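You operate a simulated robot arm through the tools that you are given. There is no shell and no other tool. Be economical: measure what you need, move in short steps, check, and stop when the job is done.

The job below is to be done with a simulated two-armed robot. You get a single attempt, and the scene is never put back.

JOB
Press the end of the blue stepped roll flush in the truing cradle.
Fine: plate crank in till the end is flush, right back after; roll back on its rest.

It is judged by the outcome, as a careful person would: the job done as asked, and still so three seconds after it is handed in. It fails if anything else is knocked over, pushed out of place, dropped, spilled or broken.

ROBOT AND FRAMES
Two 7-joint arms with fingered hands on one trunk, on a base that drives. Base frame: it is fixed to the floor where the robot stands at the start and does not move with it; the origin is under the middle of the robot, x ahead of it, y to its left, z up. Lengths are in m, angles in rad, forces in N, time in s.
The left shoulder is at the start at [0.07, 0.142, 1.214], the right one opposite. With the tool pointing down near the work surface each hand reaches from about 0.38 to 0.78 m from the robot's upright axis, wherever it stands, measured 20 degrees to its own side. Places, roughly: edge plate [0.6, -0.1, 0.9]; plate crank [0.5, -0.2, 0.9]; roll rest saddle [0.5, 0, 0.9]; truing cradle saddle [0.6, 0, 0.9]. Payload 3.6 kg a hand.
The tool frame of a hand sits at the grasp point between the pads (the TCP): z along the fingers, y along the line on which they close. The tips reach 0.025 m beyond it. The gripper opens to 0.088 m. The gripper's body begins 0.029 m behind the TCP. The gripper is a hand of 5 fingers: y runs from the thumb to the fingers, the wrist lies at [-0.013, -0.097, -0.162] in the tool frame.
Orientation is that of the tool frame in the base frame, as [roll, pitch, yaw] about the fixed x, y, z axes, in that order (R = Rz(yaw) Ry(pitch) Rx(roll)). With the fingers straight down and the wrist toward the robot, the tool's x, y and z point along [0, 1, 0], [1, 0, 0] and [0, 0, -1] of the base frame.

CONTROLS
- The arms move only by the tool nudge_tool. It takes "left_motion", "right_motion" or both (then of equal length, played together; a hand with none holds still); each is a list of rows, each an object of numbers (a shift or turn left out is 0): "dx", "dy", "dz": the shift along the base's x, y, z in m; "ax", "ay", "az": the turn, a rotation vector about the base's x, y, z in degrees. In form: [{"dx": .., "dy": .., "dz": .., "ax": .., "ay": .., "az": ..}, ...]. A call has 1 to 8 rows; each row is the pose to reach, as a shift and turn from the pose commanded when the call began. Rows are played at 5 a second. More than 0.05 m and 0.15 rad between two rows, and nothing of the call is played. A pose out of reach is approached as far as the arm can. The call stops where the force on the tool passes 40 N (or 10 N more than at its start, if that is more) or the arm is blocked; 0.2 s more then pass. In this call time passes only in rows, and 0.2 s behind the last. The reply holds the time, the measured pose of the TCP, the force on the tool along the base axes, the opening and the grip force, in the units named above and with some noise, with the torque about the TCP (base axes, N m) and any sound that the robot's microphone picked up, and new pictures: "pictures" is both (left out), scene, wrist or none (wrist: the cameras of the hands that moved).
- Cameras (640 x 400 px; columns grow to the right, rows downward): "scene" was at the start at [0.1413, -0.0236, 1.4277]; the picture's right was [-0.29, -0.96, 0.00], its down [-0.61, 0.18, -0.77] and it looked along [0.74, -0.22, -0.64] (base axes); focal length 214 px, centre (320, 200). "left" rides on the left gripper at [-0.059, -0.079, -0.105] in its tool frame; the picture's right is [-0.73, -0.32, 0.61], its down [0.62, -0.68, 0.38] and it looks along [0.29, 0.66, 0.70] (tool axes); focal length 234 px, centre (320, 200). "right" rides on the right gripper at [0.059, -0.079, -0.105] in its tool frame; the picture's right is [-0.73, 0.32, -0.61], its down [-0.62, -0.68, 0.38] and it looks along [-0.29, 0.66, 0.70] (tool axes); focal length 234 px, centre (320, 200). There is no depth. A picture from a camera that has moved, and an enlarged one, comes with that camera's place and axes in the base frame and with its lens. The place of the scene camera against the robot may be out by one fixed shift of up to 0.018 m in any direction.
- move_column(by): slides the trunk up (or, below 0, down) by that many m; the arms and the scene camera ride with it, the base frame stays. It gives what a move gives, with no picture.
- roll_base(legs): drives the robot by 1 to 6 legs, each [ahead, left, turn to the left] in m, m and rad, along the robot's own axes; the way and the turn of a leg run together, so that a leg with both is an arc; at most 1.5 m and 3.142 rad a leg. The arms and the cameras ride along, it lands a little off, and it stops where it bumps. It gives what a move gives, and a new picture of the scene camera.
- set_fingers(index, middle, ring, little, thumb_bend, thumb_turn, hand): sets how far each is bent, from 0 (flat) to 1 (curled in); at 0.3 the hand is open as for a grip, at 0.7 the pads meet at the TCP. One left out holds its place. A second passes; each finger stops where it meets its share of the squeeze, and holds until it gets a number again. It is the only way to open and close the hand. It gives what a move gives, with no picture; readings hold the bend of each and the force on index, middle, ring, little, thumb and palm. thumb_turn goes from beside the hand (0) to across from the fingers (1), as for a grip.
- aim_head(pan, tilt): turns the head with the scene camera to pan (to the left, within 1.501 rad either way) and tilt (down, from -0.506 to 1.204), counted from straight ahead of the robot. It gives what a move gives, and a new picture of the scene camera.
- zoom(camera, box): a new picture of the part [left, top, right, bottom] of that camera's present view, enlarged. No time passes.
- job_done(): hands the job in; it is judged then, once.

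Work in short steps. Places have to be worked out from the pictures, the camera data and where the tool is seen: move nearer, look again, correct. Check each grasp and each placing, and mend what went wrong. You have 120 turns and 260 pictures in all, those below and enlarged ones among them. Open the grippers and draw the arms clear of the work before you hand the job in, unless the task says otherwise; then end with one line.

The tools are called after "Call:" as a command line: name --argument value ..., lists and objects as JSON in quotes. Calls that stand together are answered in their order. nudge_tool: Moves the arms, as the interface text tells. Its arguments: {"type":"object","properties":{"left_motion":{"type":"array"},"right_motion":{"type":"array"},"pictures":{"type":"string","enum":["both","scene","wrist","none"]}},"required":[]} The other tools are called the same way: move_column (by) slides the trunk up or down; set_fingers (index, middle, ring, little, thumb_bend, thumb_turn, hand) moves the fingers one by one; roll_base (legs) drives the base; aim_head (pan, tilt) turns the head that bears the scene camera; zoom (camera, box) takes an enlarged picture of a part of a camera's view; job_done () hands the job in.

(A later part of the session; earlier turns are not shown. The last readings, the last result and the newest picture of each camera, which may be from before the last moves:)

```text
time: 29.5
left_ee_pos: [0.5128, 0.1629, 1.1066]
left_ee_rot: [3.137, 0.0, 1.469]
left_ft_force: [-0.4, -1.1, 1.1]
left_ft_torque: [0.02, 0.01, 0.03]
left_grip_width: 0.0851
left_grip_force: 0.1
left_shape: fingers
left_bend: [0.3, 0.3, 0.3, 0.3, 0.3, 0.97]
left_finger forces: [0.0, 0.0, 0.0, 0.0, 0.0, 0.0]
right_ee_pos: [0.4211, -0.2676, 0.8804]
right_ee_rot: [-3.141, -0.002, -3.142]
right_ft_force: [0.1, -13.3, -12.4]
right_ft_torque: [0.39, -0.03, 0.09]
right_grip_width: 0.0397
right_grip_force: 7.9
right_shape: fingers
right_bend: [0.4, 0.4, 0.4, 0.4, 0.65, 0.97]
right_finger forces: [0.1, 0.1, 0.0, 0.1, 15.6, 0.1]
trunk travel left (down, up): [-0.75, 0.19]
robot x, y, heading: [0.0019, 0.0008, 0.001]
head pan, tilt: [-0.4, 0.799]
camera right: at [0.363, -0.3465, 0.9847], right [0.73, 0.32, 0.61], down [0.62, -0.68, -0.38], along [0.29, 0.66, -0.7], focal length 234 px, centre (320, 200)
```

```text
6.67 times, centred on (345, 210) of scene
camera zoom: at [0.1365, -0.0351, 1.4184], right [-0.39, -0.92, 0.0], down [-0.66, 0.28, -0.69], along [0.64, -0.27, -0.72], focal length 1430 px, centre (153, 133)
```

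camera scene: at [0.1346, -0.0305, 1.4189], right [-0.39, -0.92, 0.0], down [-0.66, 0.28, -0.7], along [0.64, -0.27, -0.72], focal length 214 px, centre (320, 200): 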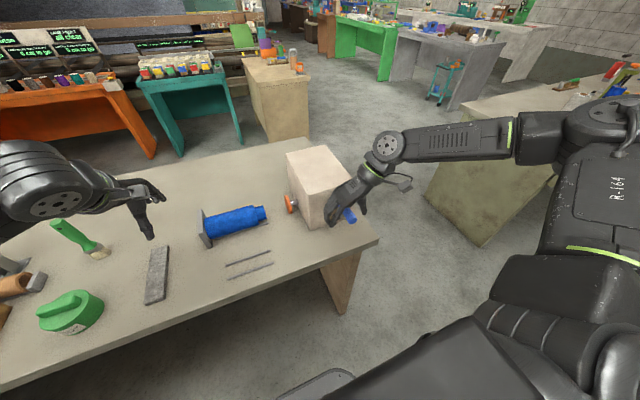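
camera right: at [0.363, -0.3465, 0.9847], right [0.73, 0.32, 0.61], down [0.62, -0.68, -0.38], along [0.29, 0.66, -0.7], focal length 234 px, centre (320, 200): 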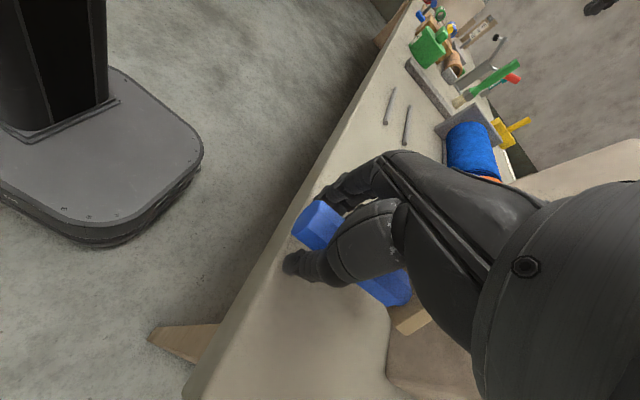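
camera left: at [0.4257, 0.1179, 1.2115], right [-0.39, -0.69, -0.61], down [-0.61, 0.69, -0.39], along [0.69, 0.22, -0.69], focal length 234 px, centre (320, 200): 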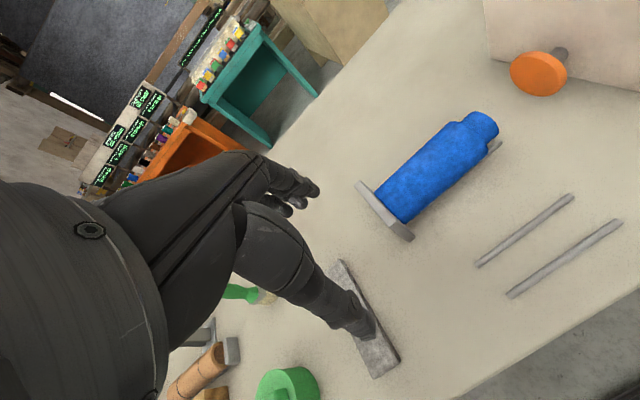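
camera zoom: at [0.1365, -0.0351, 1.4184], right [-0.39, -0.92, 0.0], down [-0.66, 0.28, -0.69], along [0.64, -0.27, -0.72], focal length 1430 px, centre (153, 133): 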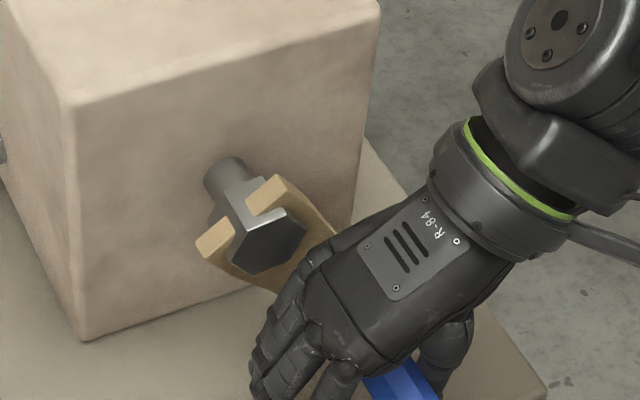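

It's working and the step is nearly halved. The thumb tip is hooking under the handle (Fz −12), so I'll straighten the thumb and push on.

Call:
set_fingers --hand "right" --thumb_bend 0.45 --index 0.3 --middle 0.3 --ring 0.3 --little 0.3

Call:
nudge_tool --right_motion '[{"dy": 0.008}, {"dy": 0.016}, {"dy": 0.022}]' --pictures "wrist"

Call:
zoom --camera "scene" --box '[205, 185, 305, 245]'

Call:
zoom --camera "scene" --box '[310, 180, 380, 240]'

```text
time: 30.5
left_ee_pos: [0.5126, 0.1681, 1.1083]
left_ee_rot: [3.134, 0.004, 1.471]
left_ft_force: [0.3, 0.1, 0.2]
left_ft_torque: [-0.05, -0.01, -0.01]
left_grip_width: 0.085
left_grip_force: 0.0
left_shape: fingers
left_bend: [0.3, 0.3, 0.3, 0.3, 0.3, 0.97]
left_finger forces: [0.0, 0.0, 0.0, 0.0, 0.0, 0.0]
right_ee_pos: [0.4205, -0.2631, 0.8844]
right_ee_rot: [-3.139, 0.0, -3.141]
right_ft_force: [-0.5, 1.0, 0.5]
right_ft_torque: [0.02, 0.04, 0.02]
right_grip_width: 0.0687
right_grip_force: 0.1
right_shape: fingers
right_bend: [0.3, 0.3, 0.3, 0.3, 0.45, 0.97]
right_finger forces: [0.1, 0.0, 0.0, 0.1, 0.0, 0.0]
trunk travel left (down, up): [-0.75, 0.19]
robot x, y, heading: [-0.0024, -0.0004, -0.001]
head pan, tilt: [-0.4, 0.799]
```

```text
time: 31.3
left_ee_pos: [0.5128, 0.1665, 1.1076]
left_ee_rot: [3.134, 0.003, 1.469]
left_ft_force: [0.7, -0.3, 0.1]
left_ft_torque: [0.01, 0.0, 0.03]
left_grip_width: 0.0849
left_grip_force: 0.1
left_shape: fingers
left_bend: [0.3, 0.3, 0.3, 0.3, 0.3, 0.97]
left_finger forces: [0.0, 0.0, 0.0, 0.1, 0.1, 0.0]
right_ee_pos: [0.4187, -0.244, 0.8857]
right_ee_rot: [3.141, 0.0, -3.142]
right_ft_force: [0.4, -5.5, -2.7]
right_ft_torque: [0.1, -0.05, -0.01]
right_grip_width: 0.0755
right_grip_force: 2.6
right_shape: fingers
right_bend: [0.3, 0.3, 0.3, 0.3, 0.41, 0.97]
right_finger forces: [0.1, 0.0, 0.0, 0.1, 5.5, 0.1]
right hand out of reach, approached as far as the arm can: row 2, 3
trunk travel left (down, up): [-0.75, 0.19]
robot x, y, heading: [-0.0008, 0.0018, -0.0]
head pan, tilt: [-0.4, 0.799]
camera right: at [0.3604, -0.3219, 0.9891], right [0.73, 0.32, 0.61], down [0.62, -0.68, -0.38], along [0.29, 0.66, -0.7], focal length 234 px, centre (320, 200)
```

right: 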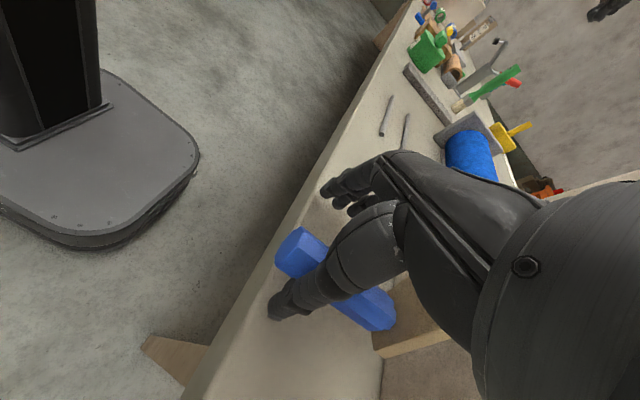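

```text
6.40 times, centred on (255, 215) of scene
camera zoom: at [0.1347, -0.0315, 1.4189], right [-0.39, -0.92, 0.0], down [-0.66, 0.28, -0.7], along [0.64, -0.27, -0.72], focal length 1373 px, centre (736, 104)
```

zoom: 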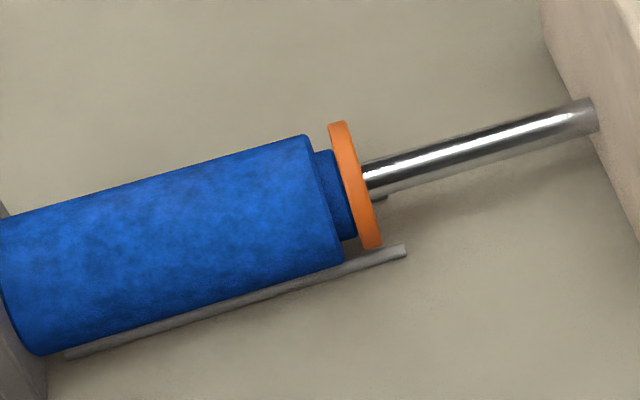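

```text
6.67 times, centred on (345, 210) of scene
camera zoom: at [0.1347, -0.0315, 1.4189], right [-0.39, -0.92, 0.0], down [-0.66, 0.28, -0.7], along [0.64, -0.27, -0.72], focal length 1430 px, centre (153, 133)
```

zoom: 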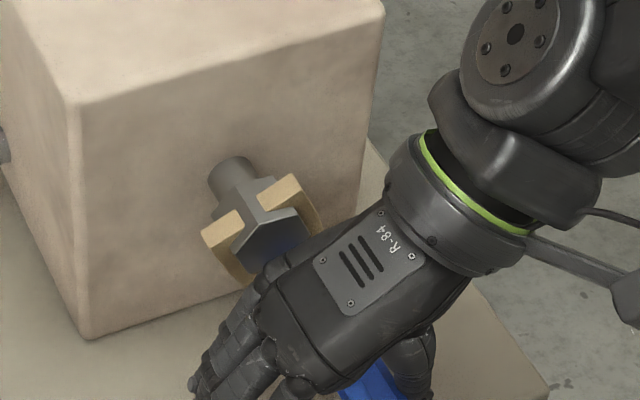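

About 8 mm of step remains. I'll keep pushing with the thumb.

Call:
nudge_tool --right_motion '[{"dy": 0.006}, {"dy": 0.012}]' --pictures "none"

Call:
zoom --camera "scene" --box '[205, 185, 305, 245]'

Call:
zoom --camera "scene" --box '[310, 180, 380, 240]'

```text
time: 31.9
left_ee_pos: [0.5132, 0.1673, 1.1078]
left_ee_rot: [3.135, 0.003, 1.469]
left_ft_force: [0.2, 0.1, -1.2]
left_ft_torque: [0.01, -0.02, 0.03]
left_grip_width: 0.085
left_grip_force: 0.1
left_shape: fingers
left_bend: [0.3, 0.3, 0.3, 0.3, 0.3, 0.97]
left_finger forces: [0.0, 0.0, 0.1, 0.0, 0.0, 0.0]
right_ee_pos: [0.4182, -0.2311, 0.8883]
right_ee_rot: [-3.141, -0.001, 3.141]
right_ft_force: [-0.6, -3.8, -1.9]
right_ft_torque: [0.04, -0.04, -0.01]
right_grip_width: 0.0745
right_grip_force: 1.5
right_shape: fingers
right_bend: [0.3, 0.3, 0.3, 0.3, 0.41, 0.97]
right_finger forces: [0.0, 0.0, 0.0, 0.0, 3.6, 0.1]
trunk travel left (down, up): [-0.75, 0.19]
robot x, y, heading: [0.0003, 0.0032, 0.006]
head pan, tilt: [-0.4, 0.799]
```

```text
6.40 times, centred on (255, 215) of scene
camera zoom: at [0.1348, -0.0311, 1.4189], right [-0.39, -0.92, 0.0], down [-0.66, 0.28, -0.7], along [0.64, -0.27, -0.72], focal length 1373 px, centre (736, 104)
```

zoom: 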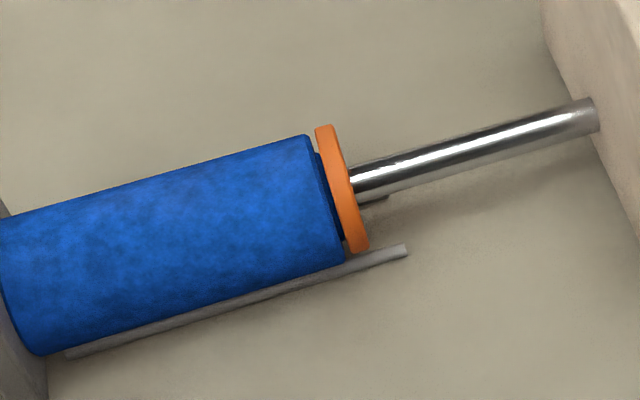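

```text
6.67 times, centred on (345, 210) of scene
camera zoom: at [0.1348, -0.0311, 1.4189], right [-0.39, -0.92, 0.0], down [-0.66, 0.28, -0.7], along [0.64, -0.27, -0.72], focal length 1430 px, centre (153, 133)
```

zoom: 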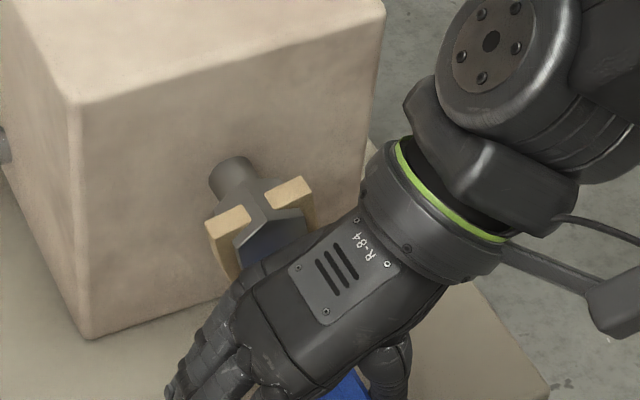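

Only 2–3 mm remains. I'll go on in tiny steps and watch for a force rise at flush.

Call:
nudge_tool --right_motion '[{"dy": 0.002}, {"dy": 0.004}]' --pictures "none"

Call:
zoom --camera "scene" --box '[235, 190, 295, 230]'

```text
time: 32.5
left_ee_pos: [0.5134, 0.167, 1.108]
left_ee_rot: [3.133, 0.003, 1.471]
left_ft_force: [-0.5, 0.3, 0.0]
left_ft_torque: [-0.01, -0.02, -0.01]
left_grip_width: 0.0847
left_grip_force: 0.0
left_shape: fingers
left_bend: [0.3, 0.3, 0.3, 0.3, 0.3, 0.97]
left_finger forces: [0.0, 0.0, 0.0, 0.1, 0.1, 0.1]
right_ee_pos: [0.4167, -0.2275, 0.887]
right_ee_rot: [3.141, 0.001, 3.141]
right_ft_force: [1.1, -2.7, -0.2]
right_ft_torque: [0.0, 0.02, -0.01]
right_grip_width: 0.0726
right_grip_force: 1.3
right_shape: fingers
right_bend: [0.3, 0.3, 0.3, 0.3, 0.42, 0.97]
right_finger forces: [0.0, 0.1, 0.0, 0.1, 2.4, 0.0]
trunk travel left (down, up): [-0.75, 0.19]
robot x, y, heading: [-0.0025, 0.0001, 0.006]
head pan, tilt: [-0.4, 0.799]
```

```text
10.00 times, centred on (265, 210) of scene
camera zoom: at [0.1347, -0.031, 1.4189], right [-0.39, -0.92, 0.0], down [-0.66, 0.28, -0.7], along [0.64, -0.27, -0.72], focal length 2145 px, centre (870, 100)
```

zoom: 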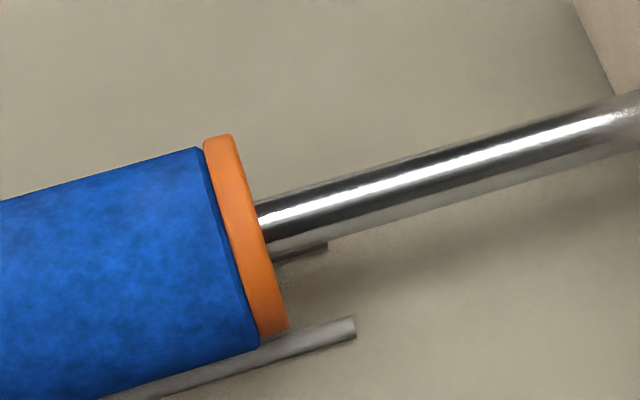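

The plate looks essentially against the big end. I'll nudge once more to confirm by force.

Call:
nudge_tool --right_motion '[{"dy": 0.002}, {"dy": 0.004}]' --pictures "none"

Call:
zoom --camera "scene" --box '[235, 190, 295, 230]'

```text
time: 33.1
left_ee_pos: [0.5128, 0.1654, 1.1079]
left_ee_rot: [3.134, 0.003, 1.471]
left_ft_force: [0.4, -0.2, -0.9]
left_ft_torque: [0.02, 0.04, 0.03]
left_grip_width: 0.0848
left_grip_force: 0.2
left_shape: fingers
left_bend: [0.3, 0.3, 0.3, 0.3, 0.3, 0.97]
left_finger forces: [0.0, 0.0, 0.0, 0.0, 0.1, 0.0]
right_ee_pos: [0.4178, -0.2252, 0.8885]
right_ee_rot: [3.141, -0.002, -3.141]
right_ft_force: [0.4, -6.3, -2.2]
right_ft_torque: [0.02, -0.03, 0.0]
right_grip_width: 0.0744
right_grip_force: 2.4
right_shape: fingers
right_bend: [0.3, 0.3, 0.3, 0.3, 0.41, 0.97]
right_finger forces: [0.0, 0.0, 0.0, 0.1, 4.8, 0.1]
right hand out of reach, approached as far as the arm can: row 1, 2
trunk travel left (down, up): [-0.75, 0.19]
robot x, y, heading: [0.0014, 0.0026, -0.005]
head pan, tilt: [-0.4, 0.799]
```

```text
10.00 times, centred on (265, 210) of scene
camera zoom: at [0.1348, -0.0319, 1.4189], right [-0.39, -0.92, 0.0], down [-0.66, 0.28, -0.7], along [0.64, -0.27, -0.72], focal length 2145 px, centre (870, 100)
```

zoom: 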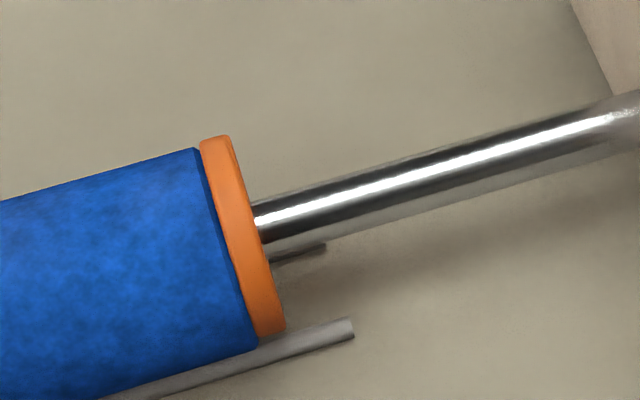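

Call:
nudge_tool --right_motion '[{"dy": 0.003}, {"dy": 0.006}, {"dy": 0.006}]' --pictures "none"

Call:
zoom --camera "scene" --box '[235, 190, 295, 230]'

```text
time: 33.9
left_ee_pos: [0.5123, 0.1653, 1.1072]
left_ee_rot: [3.134, 0.0, 1.468]
left_ft_force: [0.5, -0.2, -0.3]
left_ft_torque: [-0.02, 0.02, 0.01]
left_grip_width: 0.0849
left_grip_force: 0.2
left_shape: fingers
left_bend: [0.3, 0.3, 0.3, 0.3, 0.3, 0.97]
left_finger forces: [0.0, 0.0, 0.0, 0.0, 0.0, 0.0]
right_ee_pos: [0.417, -0.219, 0.8884]
right_ee_rot: [3.141, 0.0, -3.14]
right_ft_force: [0.9, -10.4, -2.0]
right_ft_torque: [0.04, 0.02, 0.05]
right_grip_width: 0.0798
right_grip_force: 4.8
right_shape: fingers
right_bend: [0.3, 0.3, 0.3, 0.3, 0.37, 0.97]
right_finger forces: [0.0, 0.0, 0.1, 0.1, 8.7, 0.1]
trunk travel left (down, up): [-0.75, 0.19]
robot x, y, heading: [-0.0015, 0.0034, 0.003]
head pan, tilt: [-0.4, 0.799]
```

```text
10.00 times, centred on (265, 210) of scene
camera zoom: at [0.1349, -0.0331, 1.4188], right [-0.39, -0.92, 0.0], down [-0.66, 0.28, -0.7], along [0.64, -0.27, -0.72], focal length 2145 px, centre (870, 100)
```

zoom: 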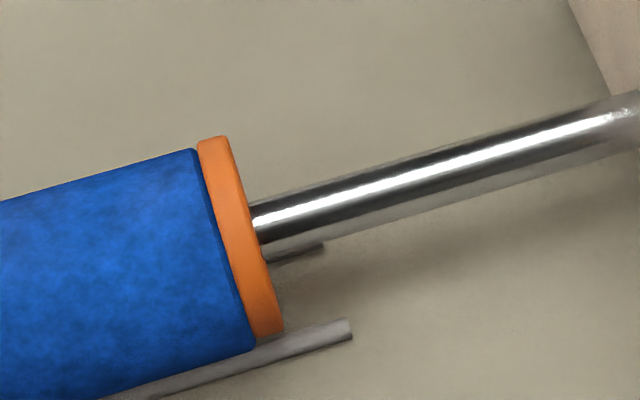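

The force rises and the plate no longer moves: the end is flush. Now I'll wind back. The fingers, on the hub side, will drag the handle to −y while the thumb opens.

Call:
set_fingers --hand "right" --thumb_bend 0.3 --index 0.45 --middle 0.45 --ring 0.45 --little 0.45

Call:
nudge_tool --right_motion '[{"dy": -0.012, "dz": -0.003}, {"dy": -0.024, "dz": -0.005}, {"dy": -0.036, "dz": -0.005}, {"dy": -0.045, "dz": -0.005}]'

Call:
zoom --camera "scene" --box '[205, 170, 385, 270]'

```text
time: 34.9
left_ee_pos: [0.5127, 0.1676, 1.1075]
left_ee_rot: [3.133, 0.004, 1.47]
left_ft_force: [-0.5, 0.3, 0.9]
left_ft_torque: [-0.02, 0.01, -0.01]
left_grip_width: 0.0849
left_grip_force: 0.1
left_shape: fingers
left_bend: [0.3, 0.3, 0.3, 0.3, 0.3, 0.97]
left_finger forces: [0.0, 0.0, 0.0, 0.0, 0.0, 0.1]
right_ee_pos: [0.4167, -0.2168, 0.8895]
right_ee_rot: [-3.14, -0.001, -3.14]
right_ft_force: [0.0, -1.7, 0.4]
right_ft_torque: [-0.01, -0.01, 0.01]
right_grip_width: 0.0699
right_grip_force: 0.1
right_shape: fingers
right_bend: [0.45, 0.45, 0.45, 0.45, 0.29, 0.97]
right_finger forces: [0.0, 0.1, 0.1, 0.0, 0.4, 0.1]
trunk travel left (down, up): [-0.75, 0.19]
robot x, y, heading: [0.0043, -0.0007, 0.005]
head pan, tilt: [-0.4, 0.799]
```

```text
time: 35.9
left_ee_pos: [0.513, 0.1679, 1.1079]
left_ee_rot: [3.135, 0.004, 1.469]
left_ft_force: [-0.7, 0.7, -0.2]
left_ft_torque: [-0.01, 0.03, -0.02]
left_grip_width: 0.0853
left_grip_force: 0.2
left_shape: fingers
left_bend: [0.3, 0.3, 0.3, 0.3, 0.3, 0.97]
left_finger forces: [0.1, 0.1, 0.1, 0.0, 0.0, 0.1]
right_ee_pos: [0.4186, -0.2613, 0.8842]
right_ee_rot: [3.14, -0.001, 3.142]
right_ft_force: [0.7, 1.1, 1.0]
right_ft_torque: [-0.02, 0.0, -0.03]
right_grip_width: 0.0704
right_grip_force: 0.9
right_shape: fingers
right_bend: [0.44, 0.45, 0.45, 0.45, 0.3, 0.97]
right_finger forces: [1.0, 0.1, 0.0, 0.0, 0.0, 0.1]
trunk travel left (down, up): [-0.75, 0.19]
robot x, y, heading: [-0.002, -0.0026, -0.002]
head pan, tilt: [-0.4, 0.799]
camera scene: at [0.1343, -0.0303, 1.419], right [-0.39, -0.92, 0.0], down [-0.66, 0.28, -0.7], along [0.64, -0.27, -0.72], focal length 214 px, centre (320, 200)
camera right: at [0.3591, -0.3406, 0.9874], right [0.73, 0.32, 0.61], down [0.62, -0.68, -0.38], along [0.29, 0.66, -0.7], focal length 234 px, centre (320, 200)
```

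scene: 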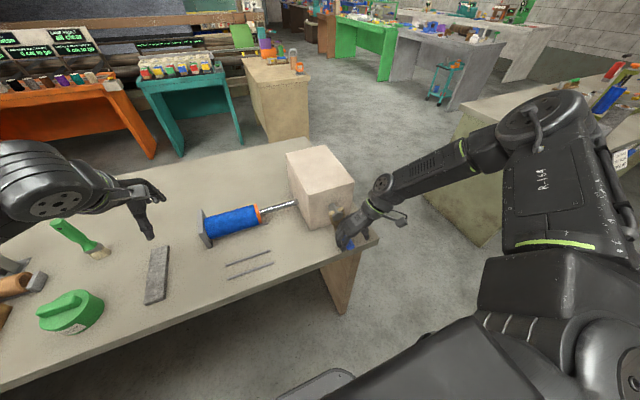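
right: 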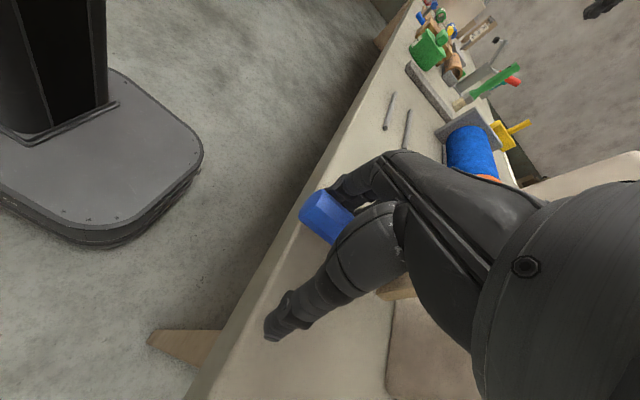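

```text
3.56 times, centred on (295, 220) of scene
camera zoom: at [0.1343, -0.0303, 1.419], right [-0.39, -0.92, 0.0], down [-0.66, 0.28, -0.7], along [0.64, -0.27, -0.72], focal length 763 px, centre (409, 129)
```

zoom: 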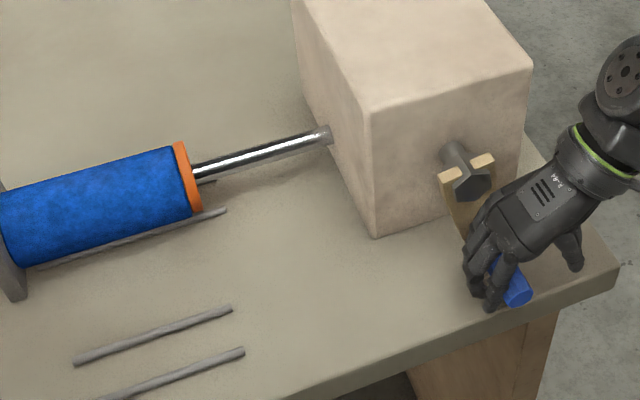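

The fingers now meet the handle from the hub side, so I'll drag further right.

Call:
nudge_tool --right_motion '[{"dy": -0.01}, {"dy": -0.02, "dz": 0.002}, {"dy": -0.03, "dz": 0.005}]' --pictures "wrist"

Call:
zoom --camera "scene" --box '[205, 170, 385, 270]'

```text
time: 36.7
left_ee_pos: [0.5123, 0.1684, 1.1087]
left_ee_rot: [3.132, 0.004, 1.47]
left_ft_force: [0.4, 0.0, 1.0]
left_ft_torque: [0.01, 0.02, -0.01]
left_grip_width: 0.0852
left_grip_force: 0.0
left_shape: fingers
left_bend: [0.3, 0.3, 0.3, 0.3, 0.3, 0.97]
left_finger forces: [0.1, 0.0, 0.0, 0.0, 0.0, 0.0]
right_ee_pos: [0.4167, -0.2909, 0.8896]
right_ee_rot: [-3.141, -0.001, 3.14]
right_ft_force: [0.6, 2.5, 2.9]
right_ft_torque: [0.06, 0.01, -0.02]
right_grip_width: 0.0708
right_grip_force: 1.7
right_shape: fingers
right_bend: [0.43, 0.45, 0.45, 0.45, 0.3, 0.97]
right_finger forces: [2.5, 0.1, 0.0, 1.2, 0.0, 0.0]
trunk travel left (down, up): [-0.75, 0.19]
robot x, y, heading: [-0.0004, 0.0018, 0.004]
head pan, tilt: [-0.4, 0.799]
camera right: at [0.3584, -0.3701, 0.9928], right [0.73, 0.32, 0.61], down [0.62, -0.68, -0.38], along [0.29, 0.66, -0.7], focal length 234 px, centre (320, 200)
```

right: 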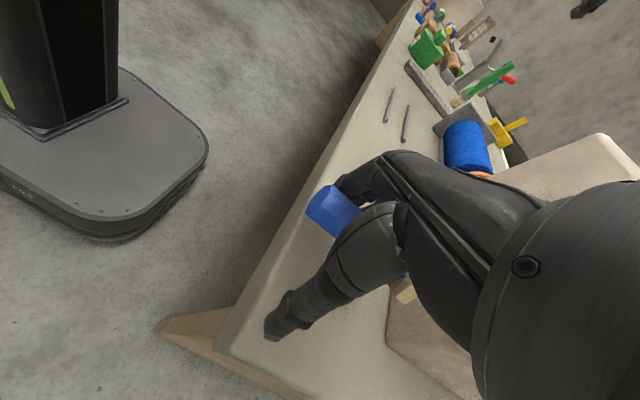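

```text
3.56 times, centred on (295, 220) of scene
camera zoom: at [0.134, -0.0295, 1.4191], right [-0.39, -0.92, 0.0], down [-0.66, 0.28, -0.7], along [0.64, -0.27, -0.72], focal length 763 px, centre (409, 129)
```

zoom: 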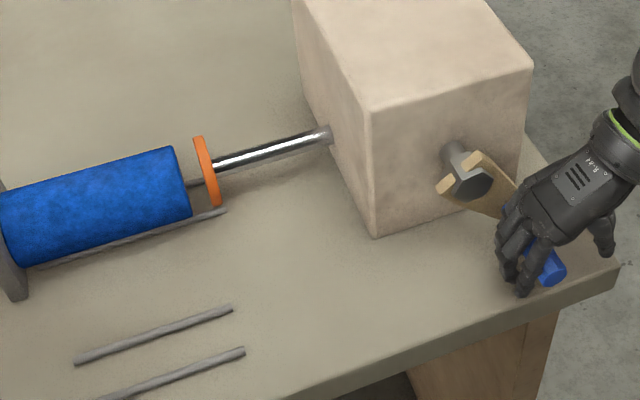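

The plate is retracting and the roll end stays flush. I'll curl the fingers under the handle to cage it, then lift.

Call:
set_fingers --hand "right" --thumb_bend 0.6 --index 0.65 --middle 0.65 --ring 0.65 --little 0.65

Call:
nudge_tool --right_motion '[{"dy": -0.006, "dz": 0.005}, {"dy": -0.012, "dz": 0.014}, {"dy": -0.016, "dz": 0.024}]' --pictures "wrist"

Call:
zoom --camera "scene" --box '[205, 160, 385, 260]'

```text
time: 37.7
left_ee_pos: [0.5127, 0.1673, 1.1076]
left_ee_rot: [3.133, 0.003, 1.469]
left_ft_force: [-0.6, -0.2, 0.3]
left_ft_torque: [0.02, -0.01, 0.04]
left_grip_width: 0.0852
left_grip_force: 0.1
left_shape: fingers
left_bend: [0.3, 0.3, 0.3, 0.3, 0.3, 0.97]
left_finger forces: [0.0, 0.0, 0.0, 0.0, 0.0, 0.0]
right_ee_pos: [0.4168, -0.292, 0.8879]
right_ee_rot: [3.141, 0.0, 3.14]
right_ft_force: [-0.3, 3.7, 2.1]
right_ft_torque: [-0.07, -0.03, 0.05]
right_grip_width: 0.0151
right_grip_force: 1.5
right_shape: fingers
right_bend: [0.64, 0.65, 0.65, 0.64, 0.6, 0.97]
right_finger forces: [0.9, 0.0, 0.0, 2.0, 0.0, 0.0]
trunk travel left (down, up): [-0.75, 0.19]
robot x, y, heading: [0.0003, 0.0001, -0.005]
head pan, tilt: [-0.4, 0.799]
```

```text
time: 38.5
left_ee_pos: [0.5125, 0.169, 1.1075]
left_ee_rot: [3.133, 0.005, 1.47]
left_ft_force: [0.0, 0.5, -1.1]
left_ft_torque: [0.0, 0.01, -0.01]
left_grip_width: 0.085
left_grip_force: 0.1
left_shape: fingers
left_bend: [0.3, 0.3, 0.3, 0.3, 0.3, 0.97]
left_finger forces: [0.1, 0.0, 0.0, 0.0, 0.0, 0.0]
right_ee_pos: [0.4185, -0.3063, 0.9148]
right_ee_rot: [-3.14, -0.001, -3.139]
right_ft_force: [0.0, 10.5, 0.3]
right_ft_torque: [-0.24, -0.04, 0.28]
right_grip_width: 0.0161
right_grip_force: 5.8
right_shape: fingers
right_bend: [0.64, 0.65, 0.65, 0.64, 0.6, 0.97]
right_finger forces: [3.3, 0.0, 0.0, 6.8, 0.0, 0.0]
trunk travel left (down, up): [-0.75, 0.19]
robot x, y, heading: [-0.0012, 0.0004, -0.001]
head pan, tilt: [-0.4, 0.799]
camera right: at [0.3587, -0.3843, 1.0173], right [0.73, 0.33, 0.61], down [0.62, -0.68, -0.38], along [0.29, 0.66, -0.7], focal length 234 px, centre (320, 200)
```

right: 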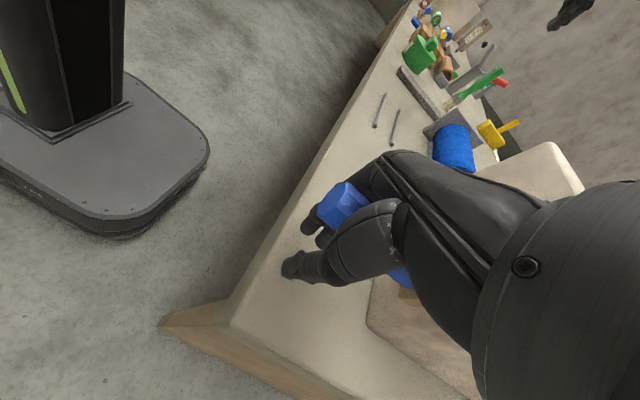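

```text
3.56 times, centred on (295, 210) of scene
camera zoom: at [0.1341, -0.0274, 1.419], right [-0.39, -0.92, 0.0], down [-0.66, 0.28, -0.7], along [0.64, -0.27, -0.72], focal length 763 px, centre (409, 164)
```

zoom: 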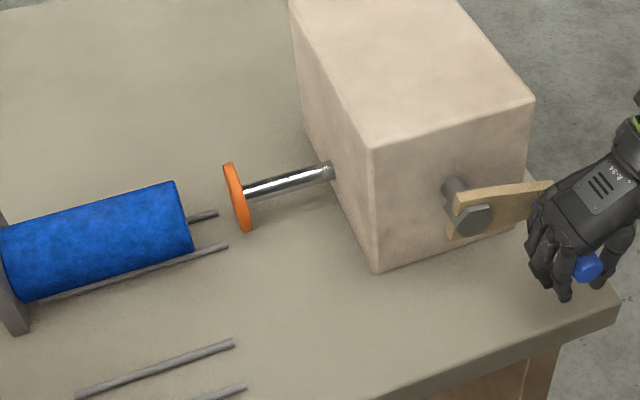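

The arm is back at about 85° and the plate is well clear. I'll continue up along the arc.

Call:
nudge_tool --right_motion '[{"dz": 0.014, "dy": 0.001}, {"dz": 0.028, "dy": 0.005}, {"dz": 0.04, "dy": 0.011}, {"dz": 0.05, "dy": 0.018}]' --pictures "none"

Call:
zoom --camera "scene" --box '[205, 150, 385, 250]'

```text
time: 39.5
left_ee_pos: [0.5129, 0.1657, 1.1072]
left_ee_rot: [3.133, 0.002, 1.471]
left_ft_force: [0.0, 0.0, 0.8]
left_ft_torque: [0.02, -0.01, -0.02]
left_grip_width: 0.0849
left_grip_force: 0.1
left_shape: fingers
left_bend: [0.3, 0.3, 0.3, 0.3, 0.3, 0.97]
left_finger forces: [0.0, 0.0, 0.1, 0.0, 0.0, 0.1]
right_ee_pos: [0.4168, -0.2916, 0.9635]
right_ee_rot: [-3.141, 0.001, 3.141]
right_ft_force: [0.0, -3.4, -0.6]
right_ft_torque: [-0.01, -0.04, 0.0]
right_grip_width: 0.019
right_grip_force: 1.3
right_shape: fingers
right_bend: [0.65, 0.65, 0.65, 0.65, 0.57, 0.97]
right_finger forces: [0.1, 0.0, 0.1, 0.1, 3.9, 0.1]
trunk travel left (down, up): [-0.75, 0.19]
robot x, y, heading: [-0.0009, 0.0005, 0.004]
head pan, tilt: [-0.4, 0.799]
```

```text
3.56 times, centred on (295, 200) of scene
camera zoom: at [0.1343, -0.0318, 1.4189], right [-0.39, -0.92, 0.0], down [-0.66, 0.28, -0.7], along [0.64, -0.27, -0.72], focal length 763 px, centre (409, 200)
```

zoom: 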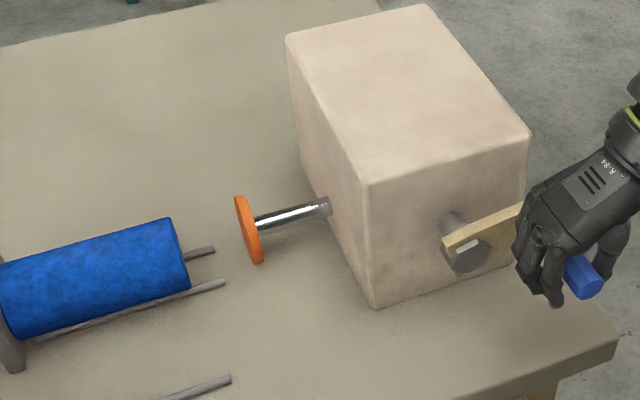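

Arm at about 70°. I'll continue up and left.

Call:
nudge_tool --right_motion '[{"dz": 0.014, "dy": 0.003}, {"dz": 0.026, "dy": 0.009}, {"dz": 0.036, "dy": 0.018}, {"dz": 0.043, "dy": 0.029}, {"dz": 0.047, "dy": 0.041}]' --pictures "none"

Call:
zoom --camera "scene" --box '[205, 140, 385, 240]'

```text
time: 40.7
left_ee_pos: [0.5125, 0.1668, 1.1081]
left_ee_rot: [3.135, 0.004, 1.468]
left_ft_force: [0.2, -0.7, 0.1]
left_ft_torque: [-0.01, 0.01, -0.02]
left_grip_width: 0.0848
left_grip_force: 0.1
left_shape: fingers
left_bend: [0.3, 0.3, 0.3, 0.3, 0.3, 0.97]
left_finger forces: [0.1, 0.1, 0.0, 0.0, 0.0, 0.0]
right_ee_pos: [0.4172, -0.249, 1.0096]
right_ee_rot: [-3.141, -0.001, 3.142]
right_ft_force: [-0.3, -2.7, 1.6]
right_ft_torque: [-0.01, 0.0, -0.01]
right_grip_width: 0.0178
right_grip_force: 0.9
right_shape: fingers
right_bend: [0.65, 0.65, 0.65, 0.65, 0.58, 0.97]
right_finger forces: [0.1, 0.0, 0.0, 0.0, 2.2, 0.0]
trunk travel left (down, up): [-0.75, 0.19]
robot x, y, heading: [0.0031, -0.0019, -0.001]
head pan, tilt: [-0.4, 0.799]
```

```text
3.56 times, centred on (295, 190) of scene
camera zoom: at [0.1345, -0.0305, 1.4189], right [-0.39, -0.92, 0.0], down [-0.66, 0.28, -0.7], along [0.64, -0.27, -0.72], focal length 763 px, centre (409, 236)
```

zoom: 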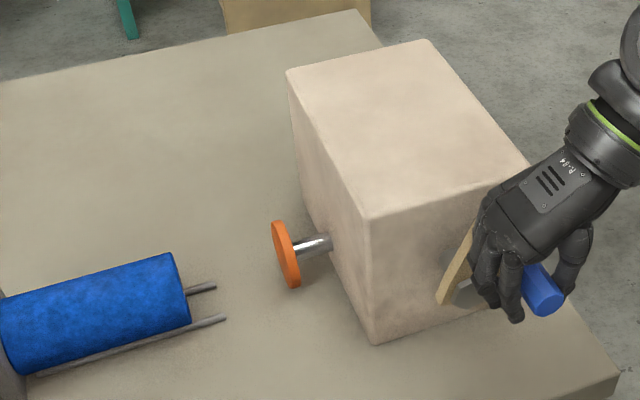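

Nearly home. I'll push left until the crank is back at its starting position or stop.

Call:
nudge_tool --right_motion '[{"dz": 0.001, "dy": 0.01}, {"dz": 0.002, "dy": 0.02}, {"dz": 0.002, "dy": 0.027}]' --pictures "none"

Call:
zoom --camera "scene" --box '[270, 130, 390, 240]'

```text
time: 41.5
left_ee_pos: [0.5128, 0.1635, 1.1096]
left_ee_rot: [3.135, 0.003, 1.471]
left_ft_force: [0.2, 0.6, 0.0]
left_ft_torque: [0.02, 0.02, -0.02]
left_grip_width: 0.0852
left_grip_force: 0.1
left_shape: fingers
left_bend: [0.3, 0.3, 0.3, 0.3, 0.3, 0.97]
left_finger forces: [0.0, 0.1, 0.0, 0.1, 0.0, 0.0]
right_ee_pos: [0.4157, -0.2253, 1.0113]
right_ee_rot: [3.14, 0.001, -3.141]
right_ft_force: [-0.2, -7.3, 2.0]
right_ft_torque: [-0.07, 0.0, 0.0]
right_grip_width: 0.0239
right_grip_force: 3.7
right_shape: fingers
right_bend: [0.65, 0.65, 0.65, 0.65, 0.54, 0.97]
right_finger forces: [0.0, 0.0, 0.0, 0.1, 7.5, 0.1]
trunk travel left (down, up): [-0.75, 0.19]
robot x, y, heading: [0.0006, 0.0028, 0.003]
head pan, tilt: [-0.4, 0.799]
```

```text
3.64 times, centred on (330, 185) of scene
camera zoom: at [0.134, -0.0335, 1.4189], right [-0.39, -0.92, 0.0], down [-0.66, 0.28, -0.7], along [0.64, -0.27, -0.72], focal length 780 px, centre (284, 254)
```

zoom: 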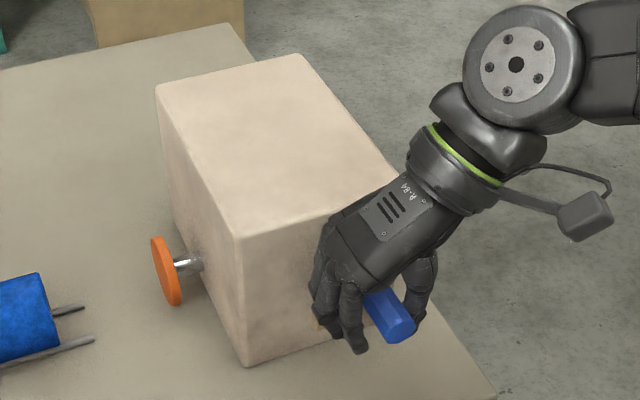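

The plate and handle match the starting picture and the force is rising. One more small push to be sure.

Call:
nudge_tool --right_motion '[{"dy": 0.004}, {"dy": 0.008}]' --pictures "none"

Call:
zoom --camera "scene" --box '[270, 130, 390, 240]'

```text
time: 42.1
left_ee_pos: [0.5113, 0.1627, 1.1085]
left_ee_rot: [3.133, 0.001, 1.47]
left_ft_force: [0.1, -0.1, -0.4]
left_ft_torque: [-0.03, -0.02, 0.0]
left_grip_width: 0.0847
left_grip_force: 0.1
left_shape: fingers
left_bend: [0.3, 0.3, 0.3, 0.3, 0.3, 0.97]
left_finger forces: [0.0, 0.1, 0.0, 0.0, 0.1, 0.1]
right_ee_pos: [0.4174, -0.2183, 1.0108]
right_ee_rot: [3.136, 0.0, 3.141]
right_ft_force: [0.9, -16.3, 4.9]
right_ft_torque: [-0.17, 0.03, 0.08]
right_grip_width: 0.032
right_grip_force: 8.3
right_shape: fingers
right_bend: [0.65, 0.65, 0.65, 0.65, 0.5, 0.96]
right_finger forces: [0.1, 0.0, 0.0, 0.0, 17.1, 0.1]
trunk travel left (down, up): [-0.75, 0.19]
robot x, y, heading: [-0.0008, -0.0025, -0.001]
head pan, tilt: [-0.4, 0.799]
```

```text
3.64 times, centred on (330, 185) of scene
camera zoom: at [0.1337, -0.0351, 1.419], right [-0.39, -0.92, 0.0], down [-0.66, 0.28, -0.7], along [0.64, -0.27, -0.72], focal length 780 px, centre (284, 254)
```

zoom: 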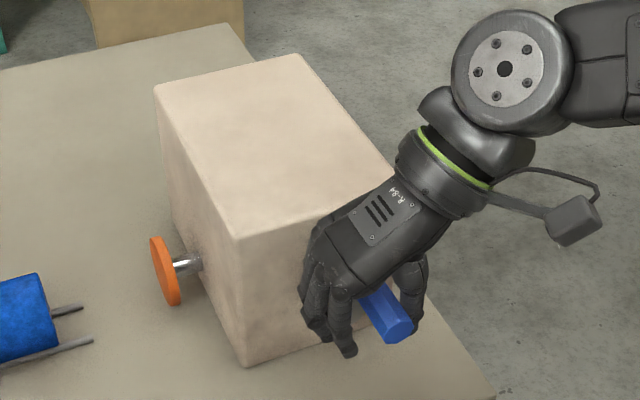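

The crank is at its home stop. I'll open the hand, centre it and lift straight off.

Call:
set_fingers --hand "right" --thumb_bend 0.3 --index 0.3 --middle 0.3 --ring 0.3 --little 0.3

Call:
nudge_tool --right_motion '[{"dy": -0.01}, {"dy": -0.016, "dz": 0.005}, {"dy": -0.016, "dz": 0.04}, {"dy": -0.016, "dz": 0.08}, {"dy": -0.016, "dz": 0.12}, {"dy": -0.036, "dz": 0.16}, {"dy": -0.066, "dz": 0.19}]'

Call:
zoom --camera "scene" --box '[190, 130, 390, 270]'

```text
time: 43.1
left_ee_pos: [0.5128, 0.1674, 1.1081]
left_ee_rot: [3.135, 0.004, 1.47]
left_ft_force: [0.1, -0.6, 0.7]
left_ft_torque: [0.0, 0.04, 0.01]
left_grip_width: 0.0849
left_grip_force: 0.0
left_shape: fingers
left_bend: [0.3, 0.3, 0.3, 0.3, 0.3, 0.97]
left_finger forces: [0.1, 0.0, 0.0, 0.0, 0.0, 0.1]
right_ee_pos: [0.4184, -0.2143, 1.0117]
right_ee_rot: [3.141, -0.002, 3.141]
right_ft_force: [0.3, 0.8, 0.4]
right_ft_torque: [-0.01, 0.01, 0.01]
right_grip_width: 0.0848
right_grip_force: 0.2
right_shape: fingers
right_bend: [0.3, 0.3, 0.3, 0.3, 0.3, 0.97]
right_finger forces: [0.0, 0.1, 0.0, 0.0, 0.0, 0.0]
trunk travel left (down, up): [-0.75, 0.19]
robot x, y, heading: [-0.0002, -0.004, -0.005]
head pan, tilt: [-0.4, 0.799]
```

```text
time: 44.7
left_ee_pos: [0.5115, 0.1668, 1.1081]
left_ee_rot: [3.133, 0.006, 1.471]
left_ft_force: [1.0, 0.1, -0.2]
left_ft_torque: [0.01, 0.02, 0.01]
left_grip_width: 0.0847
left_grip_force: 0.1
left_shape: fingers
left_bend: [0.3, 0.3, 0.3, 0.3, 0.3, 0.97]
left_finger forces: [0.0, 0.0, 0.0, 0.1, 0.1, 0.0]
right_ee_pos: [0.4172, -0.2817, 1.2014]
right_ee_rot: [-3.141, -0.002, -3.141]
right_ft_force: [0.6, -0.5, -0.6]
right_ft_torque: [0.05, 0.0, 0.01]
right_grip_width: 0.0849
right_grip_force: 0.2
right_shape: fingers
right_bend: [0.3, 0.3, 0.3, 0.3, 0.3, 0.97]
right_finger forces: [0.0, 0.0, 0.0, 0.0, 0.0, 0.0]
trunk travel left (down, up): [-0.75, 0.19]
robot x, y, heading: [0.0018, -0.0004, 0.002]
head pan, tilt: [-0.4, 0.799]
camera scene: at [0.1339, -0.0312, 1.419], right [-0.39, -0.92, 0.0], down [-0.66, 0.28, -0.7], along [0.64, -0.27, -0.72], focal length 214 px, centre (320, 200)
camera right: at [0.3585, -0.3604, 1.3053], right [0.73, 0.32, 0.61], down [0.62, -0.68, -0.38], along [0.29, 0.66, -0.7], focal length 234 px, centre (320, 200)
```

scene: 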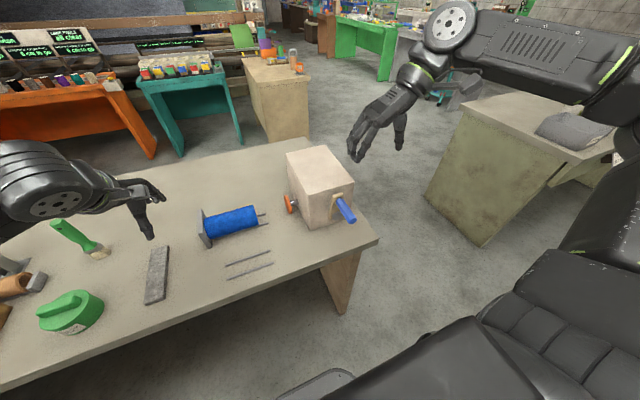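
right: 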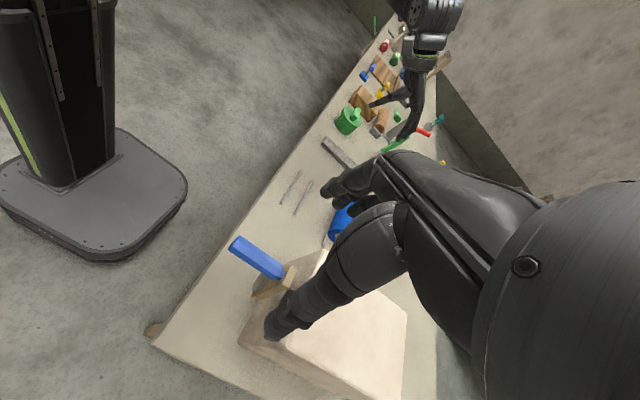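

```text
2.86 times, centred on (290, 200) of scene
camera zoom: at [0.1339, -0.0312, 1.419], right [-0.39, -0.92, 0.0], down [-0.66, 0.28, -0.7], along [0.64, -0.27, -0.72], focal length 613 px, centre (406, 200)
```

zoom: 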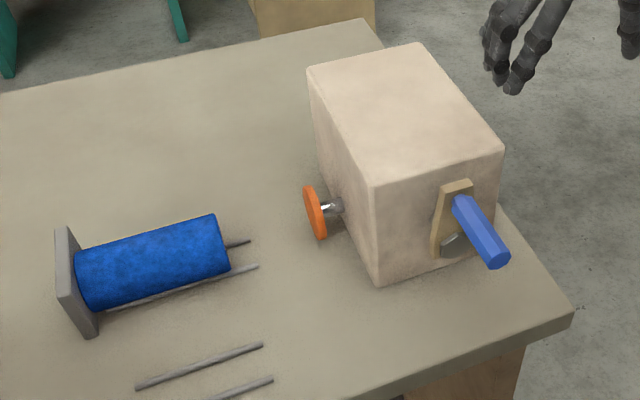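

The crank is home and the roll's end is flush. I'll bring the left hand back over the roll and check flushness on the way.

Call:
nudge_tool --left_motion '[{"dx": 0.03, "dy": -0.03}, {"dx": 0.06, "dy": -0.06}, {"dx": 0.09, "dy": -0.09}, {"dx": 0.111, "dy": -0.111}, {"dx": 0.111, "dy": -0.111, "dz": -0.04}, {"dx": 0.111, "dy": -0.111, "dz": -0.08}, {"dx": 0.111, "dy": -0.111, "dz": -0.12}]'

Call:
zoom --camera "left" --box '[180, 60, 560, 400]'

Call:
aim_head --pan -0.1 --tilt 0.9

Call:
zoom --camera "scene" --box '[230, 130, 390, 250]'

```text
time: 46.3
left_ee_pos: [0.6244, 0.0542, 0.9866]
left_ee_rot: [3.135, 0.004, 1.469]
left_ft_force: [0.1, -1.1, -0.7]
left_ft_torque: [-0.01, -0.01, 0.03]
left_grip_width: 0.085
left_grip_force: 0.1
left_shape: fingers
left_bend: [0.3, 0.3, 0.3, 0.3, 0.3, 0.97]
left_finger forces: [0.0, 0.0, 0.0, 0.1, 0.0, 0.0]
right_ee_pos: [0.4171, -0.2812, 1.201]
right_ee_rot: [-3.141, -0.002, 3.139]
right_ft_force: [1.0, 0.2, 0.2]
right_ft_torque: [0.0, 0.0, -0.01]
right_grip_width: 0.0849
right_grip_force: 0.0
right_shape: fingers
right_bend: [0.3, 0.3, 0.3, 0.3, 0.3, 0.97]
right_finger forces: [0.0, 0.0, 0.1, 0.0, 0.1, 0.1]
trunk travel left (down, up): [-0.75, 0.19]
robot x, y, heading: [0.002, -0.0015, -0.003]
head pan, tilt: [-0.4, 0.799]
camera scene: at [0.135, -0.0309, 1.4189], right [-0.39, -0.92, 0.0], down [-0.66, 0.28, -0.7], along [0.64, -0.27, -0.72], focal length 214 px, centre (320, 200)
camera left: at [0.5393, 0.0039, 1.0889], right [-0.39, -0.69, -0.61], down [-0.61, 0.69, -0.39], along [0.69, 0.22, -0.69], focal length 234 px, centre (320, 200)
```

scene: 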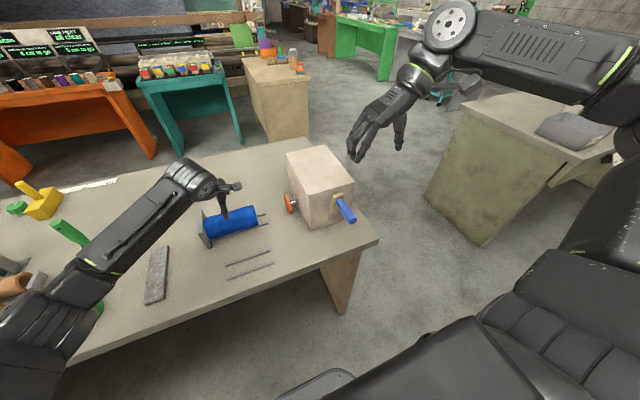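
left: 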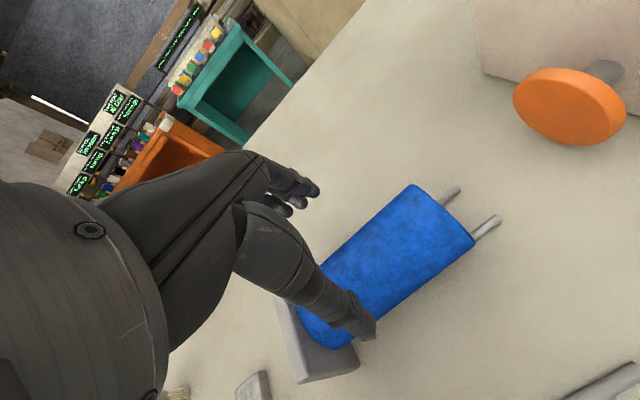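

```text
1.18 times, centred on (370, 230) of left
camera zoom: at [0.5393, 0.0039, 1.0889], right [-0.39, -0.69, -0.61], down [-0.61, 0.69, -0.39], along [0.69, 0.22, -0.69], focal length 276 px, centre (261, 165)
```

zoom: 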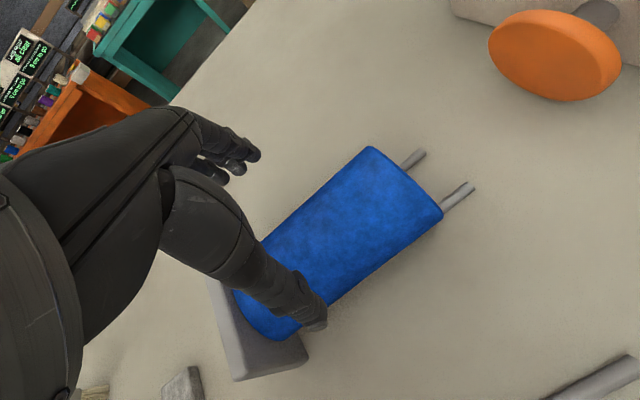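

```text
time: 47.1
left_ee_pos: [0.6233, 0.0553, 0.9876]
left_ee_rot: [3.135, 0.006, 1.471]
left_ft_force: [0.8, -0.2, 0.1]
left_ft_torque: [0.01, -0.03, -0.07]
left_grip_width: 0.0852
left_grip_force: 0.2
left_shape: fingers
left_bend: [0.3, 0.3, 0.3, 0.3, 0.3, 0.97]
left_finger forces: [0.0, 0.0, 0.0, 0.1, 0.1, 0.0]
right_ee_pos: [0.417, -0.2803, 1.2024]
right_ee_rot: [3.141, 0.0, 3.141]
right_ft_force: [0.4, -0.6, 0.3]
right_ft_torque: [0.01, -0.02, 0.01]
right_grip_width: 0.085
right_grip_force: 0.0
right_shape: fingers
right_bend: [0.3, 0.3, 0.3, 0.3, 0.3, 0.97]
right_finger forces: [0.0, 0.1, 0.0, 0.0, 0.1, 0.0]
trunk travel left (down, up): [-0.75, 0.19]
robot x, y, heading: [0.0017, 0.0007, 0.001]
head pan, tilt: [-0.099, 0.901]
camera scene: at [0.1352, -0.0065, 1.4111], right [-0.1, -0.99, 0.0], down [-0.78, 0.08, -0.62], along [0.62, -0.06, -0.78], focal length 214 px, centre (320, 200)
```

scene: 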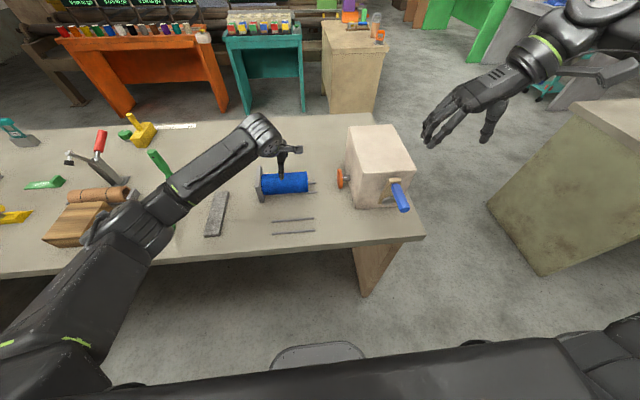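

```text
3.33 times, centred on (310, 190) of scene
camera zoom: at [0.1352, -0.0065, 1.4111], right [-0.1, -0.99, 0.0], down [-0.78, 0.08, -0.62], along [0.62, -0.06, -0.78], focal length 715 px, centre (353, 233)
```

zoom: 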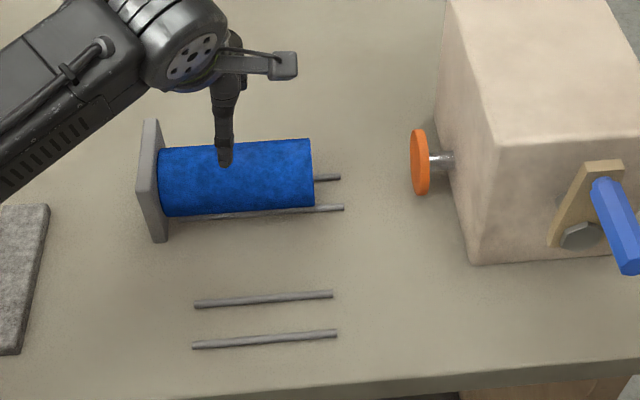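

The end is flush and the plate is in its original place. I'll descend around the roll and grip it.

Call:
nudge_tool --left_motion '[{"dz": -0.025}, {"dz": -0.05}, {"dz": -0.07}, {"dz": -0.081}]' --pictures "none"

Call:
set_fingers --hand "left" --index 0.6 --middle 0.6 --ring 0.6 --little 0.6 --thumb_bend 0.6

```text
time: 48.1
left_ee_pos: [0.6235, 0.057, 0.9073]
left_ee_rot: [3.135, 0.005, 1.47]
left_ft_force: [-0.3, -0.7, 0.1]
left_ft_torque: [0.0, 0.02, 0.02]
left_grip_width: 0.0852
left_grip_force: 0.0
left_shape: fingers
left_bend: [0.3, 0.3, 0.3, 0.3, 0.3, 0.97]
left_finger forces: [0.0, 0.1, 0.1, 0.0, 0.0, 0.1]
right_ee_pos: [0.4177, -0.2818, 1.2014]
right_ee_rot: [-3.141, 0.0, -3.14]
right_ft_force: [0.3, 0.0, 0.2]
right_ft_torque: [0.01, 0.04, 0.0]
right_grip_width: 0.0851
right_grip_force: 0.1
right_shape: fingers
right_bend: [0.3, 0.3, 0.3, 0.3, 0.3, 0.97]
right_finger forces: [0.0, 0.1, 0.0, 0.0, 0.1, 0.1]
trunk travel left (down, up): [-0.75, 0.19]
robot x, y, heading: [0.0045, -0.0018, -0.0]
head pan, tilt: [-0.099, 0.901]
```

```text
time: 49.1
left_ee_pos: [0.63, 0.0549, 0.9094]
left_ee_rot: [3.124, 0.004, 1.468]
left_ft_force: [18.6, -1.4, 7.9]
left_ft_torque: [0.12, -0.72, -0.48]
left_grip_width: 0.0634
left_grip_force: 23.0
left_shape: fingers
left_bend: [0.43, 0.49, 0.49, 0.54, 0.41, 0.96]
left_finger forces: [9.6, 8.3, 7.9, 7.8, 13.3, 0.1]
right_ee_pos: [0.4205, -0.2807, 1.201]
right_ee_rot: [3.141, -0.003, -3.14]
right_ft_force: [-0.4, -0.4, 0.2]
right_ft_torque: [0.01, -0.01, -0.02]
right_grip_width: 0.0848
right_grip_force: 0.0
right_shape: fingers
right_bend: [0.3, 0.3, 0.3, 0.3, 0.3, 0.97]
right_finger forces: [0.1, 0.0, 0.0, 0.0, 0.0, 0.0]
trunk travel left (down, up): [-0.75, 0.19]
robot x, y, heading: [0.0025, -0.0023, -0.002]
head pan, tilt: [-0.099, 0.901]
stopped (left hand): the force on the tool passed its limit (the readings are from after the stop); the commanded pose is now the measured one
```

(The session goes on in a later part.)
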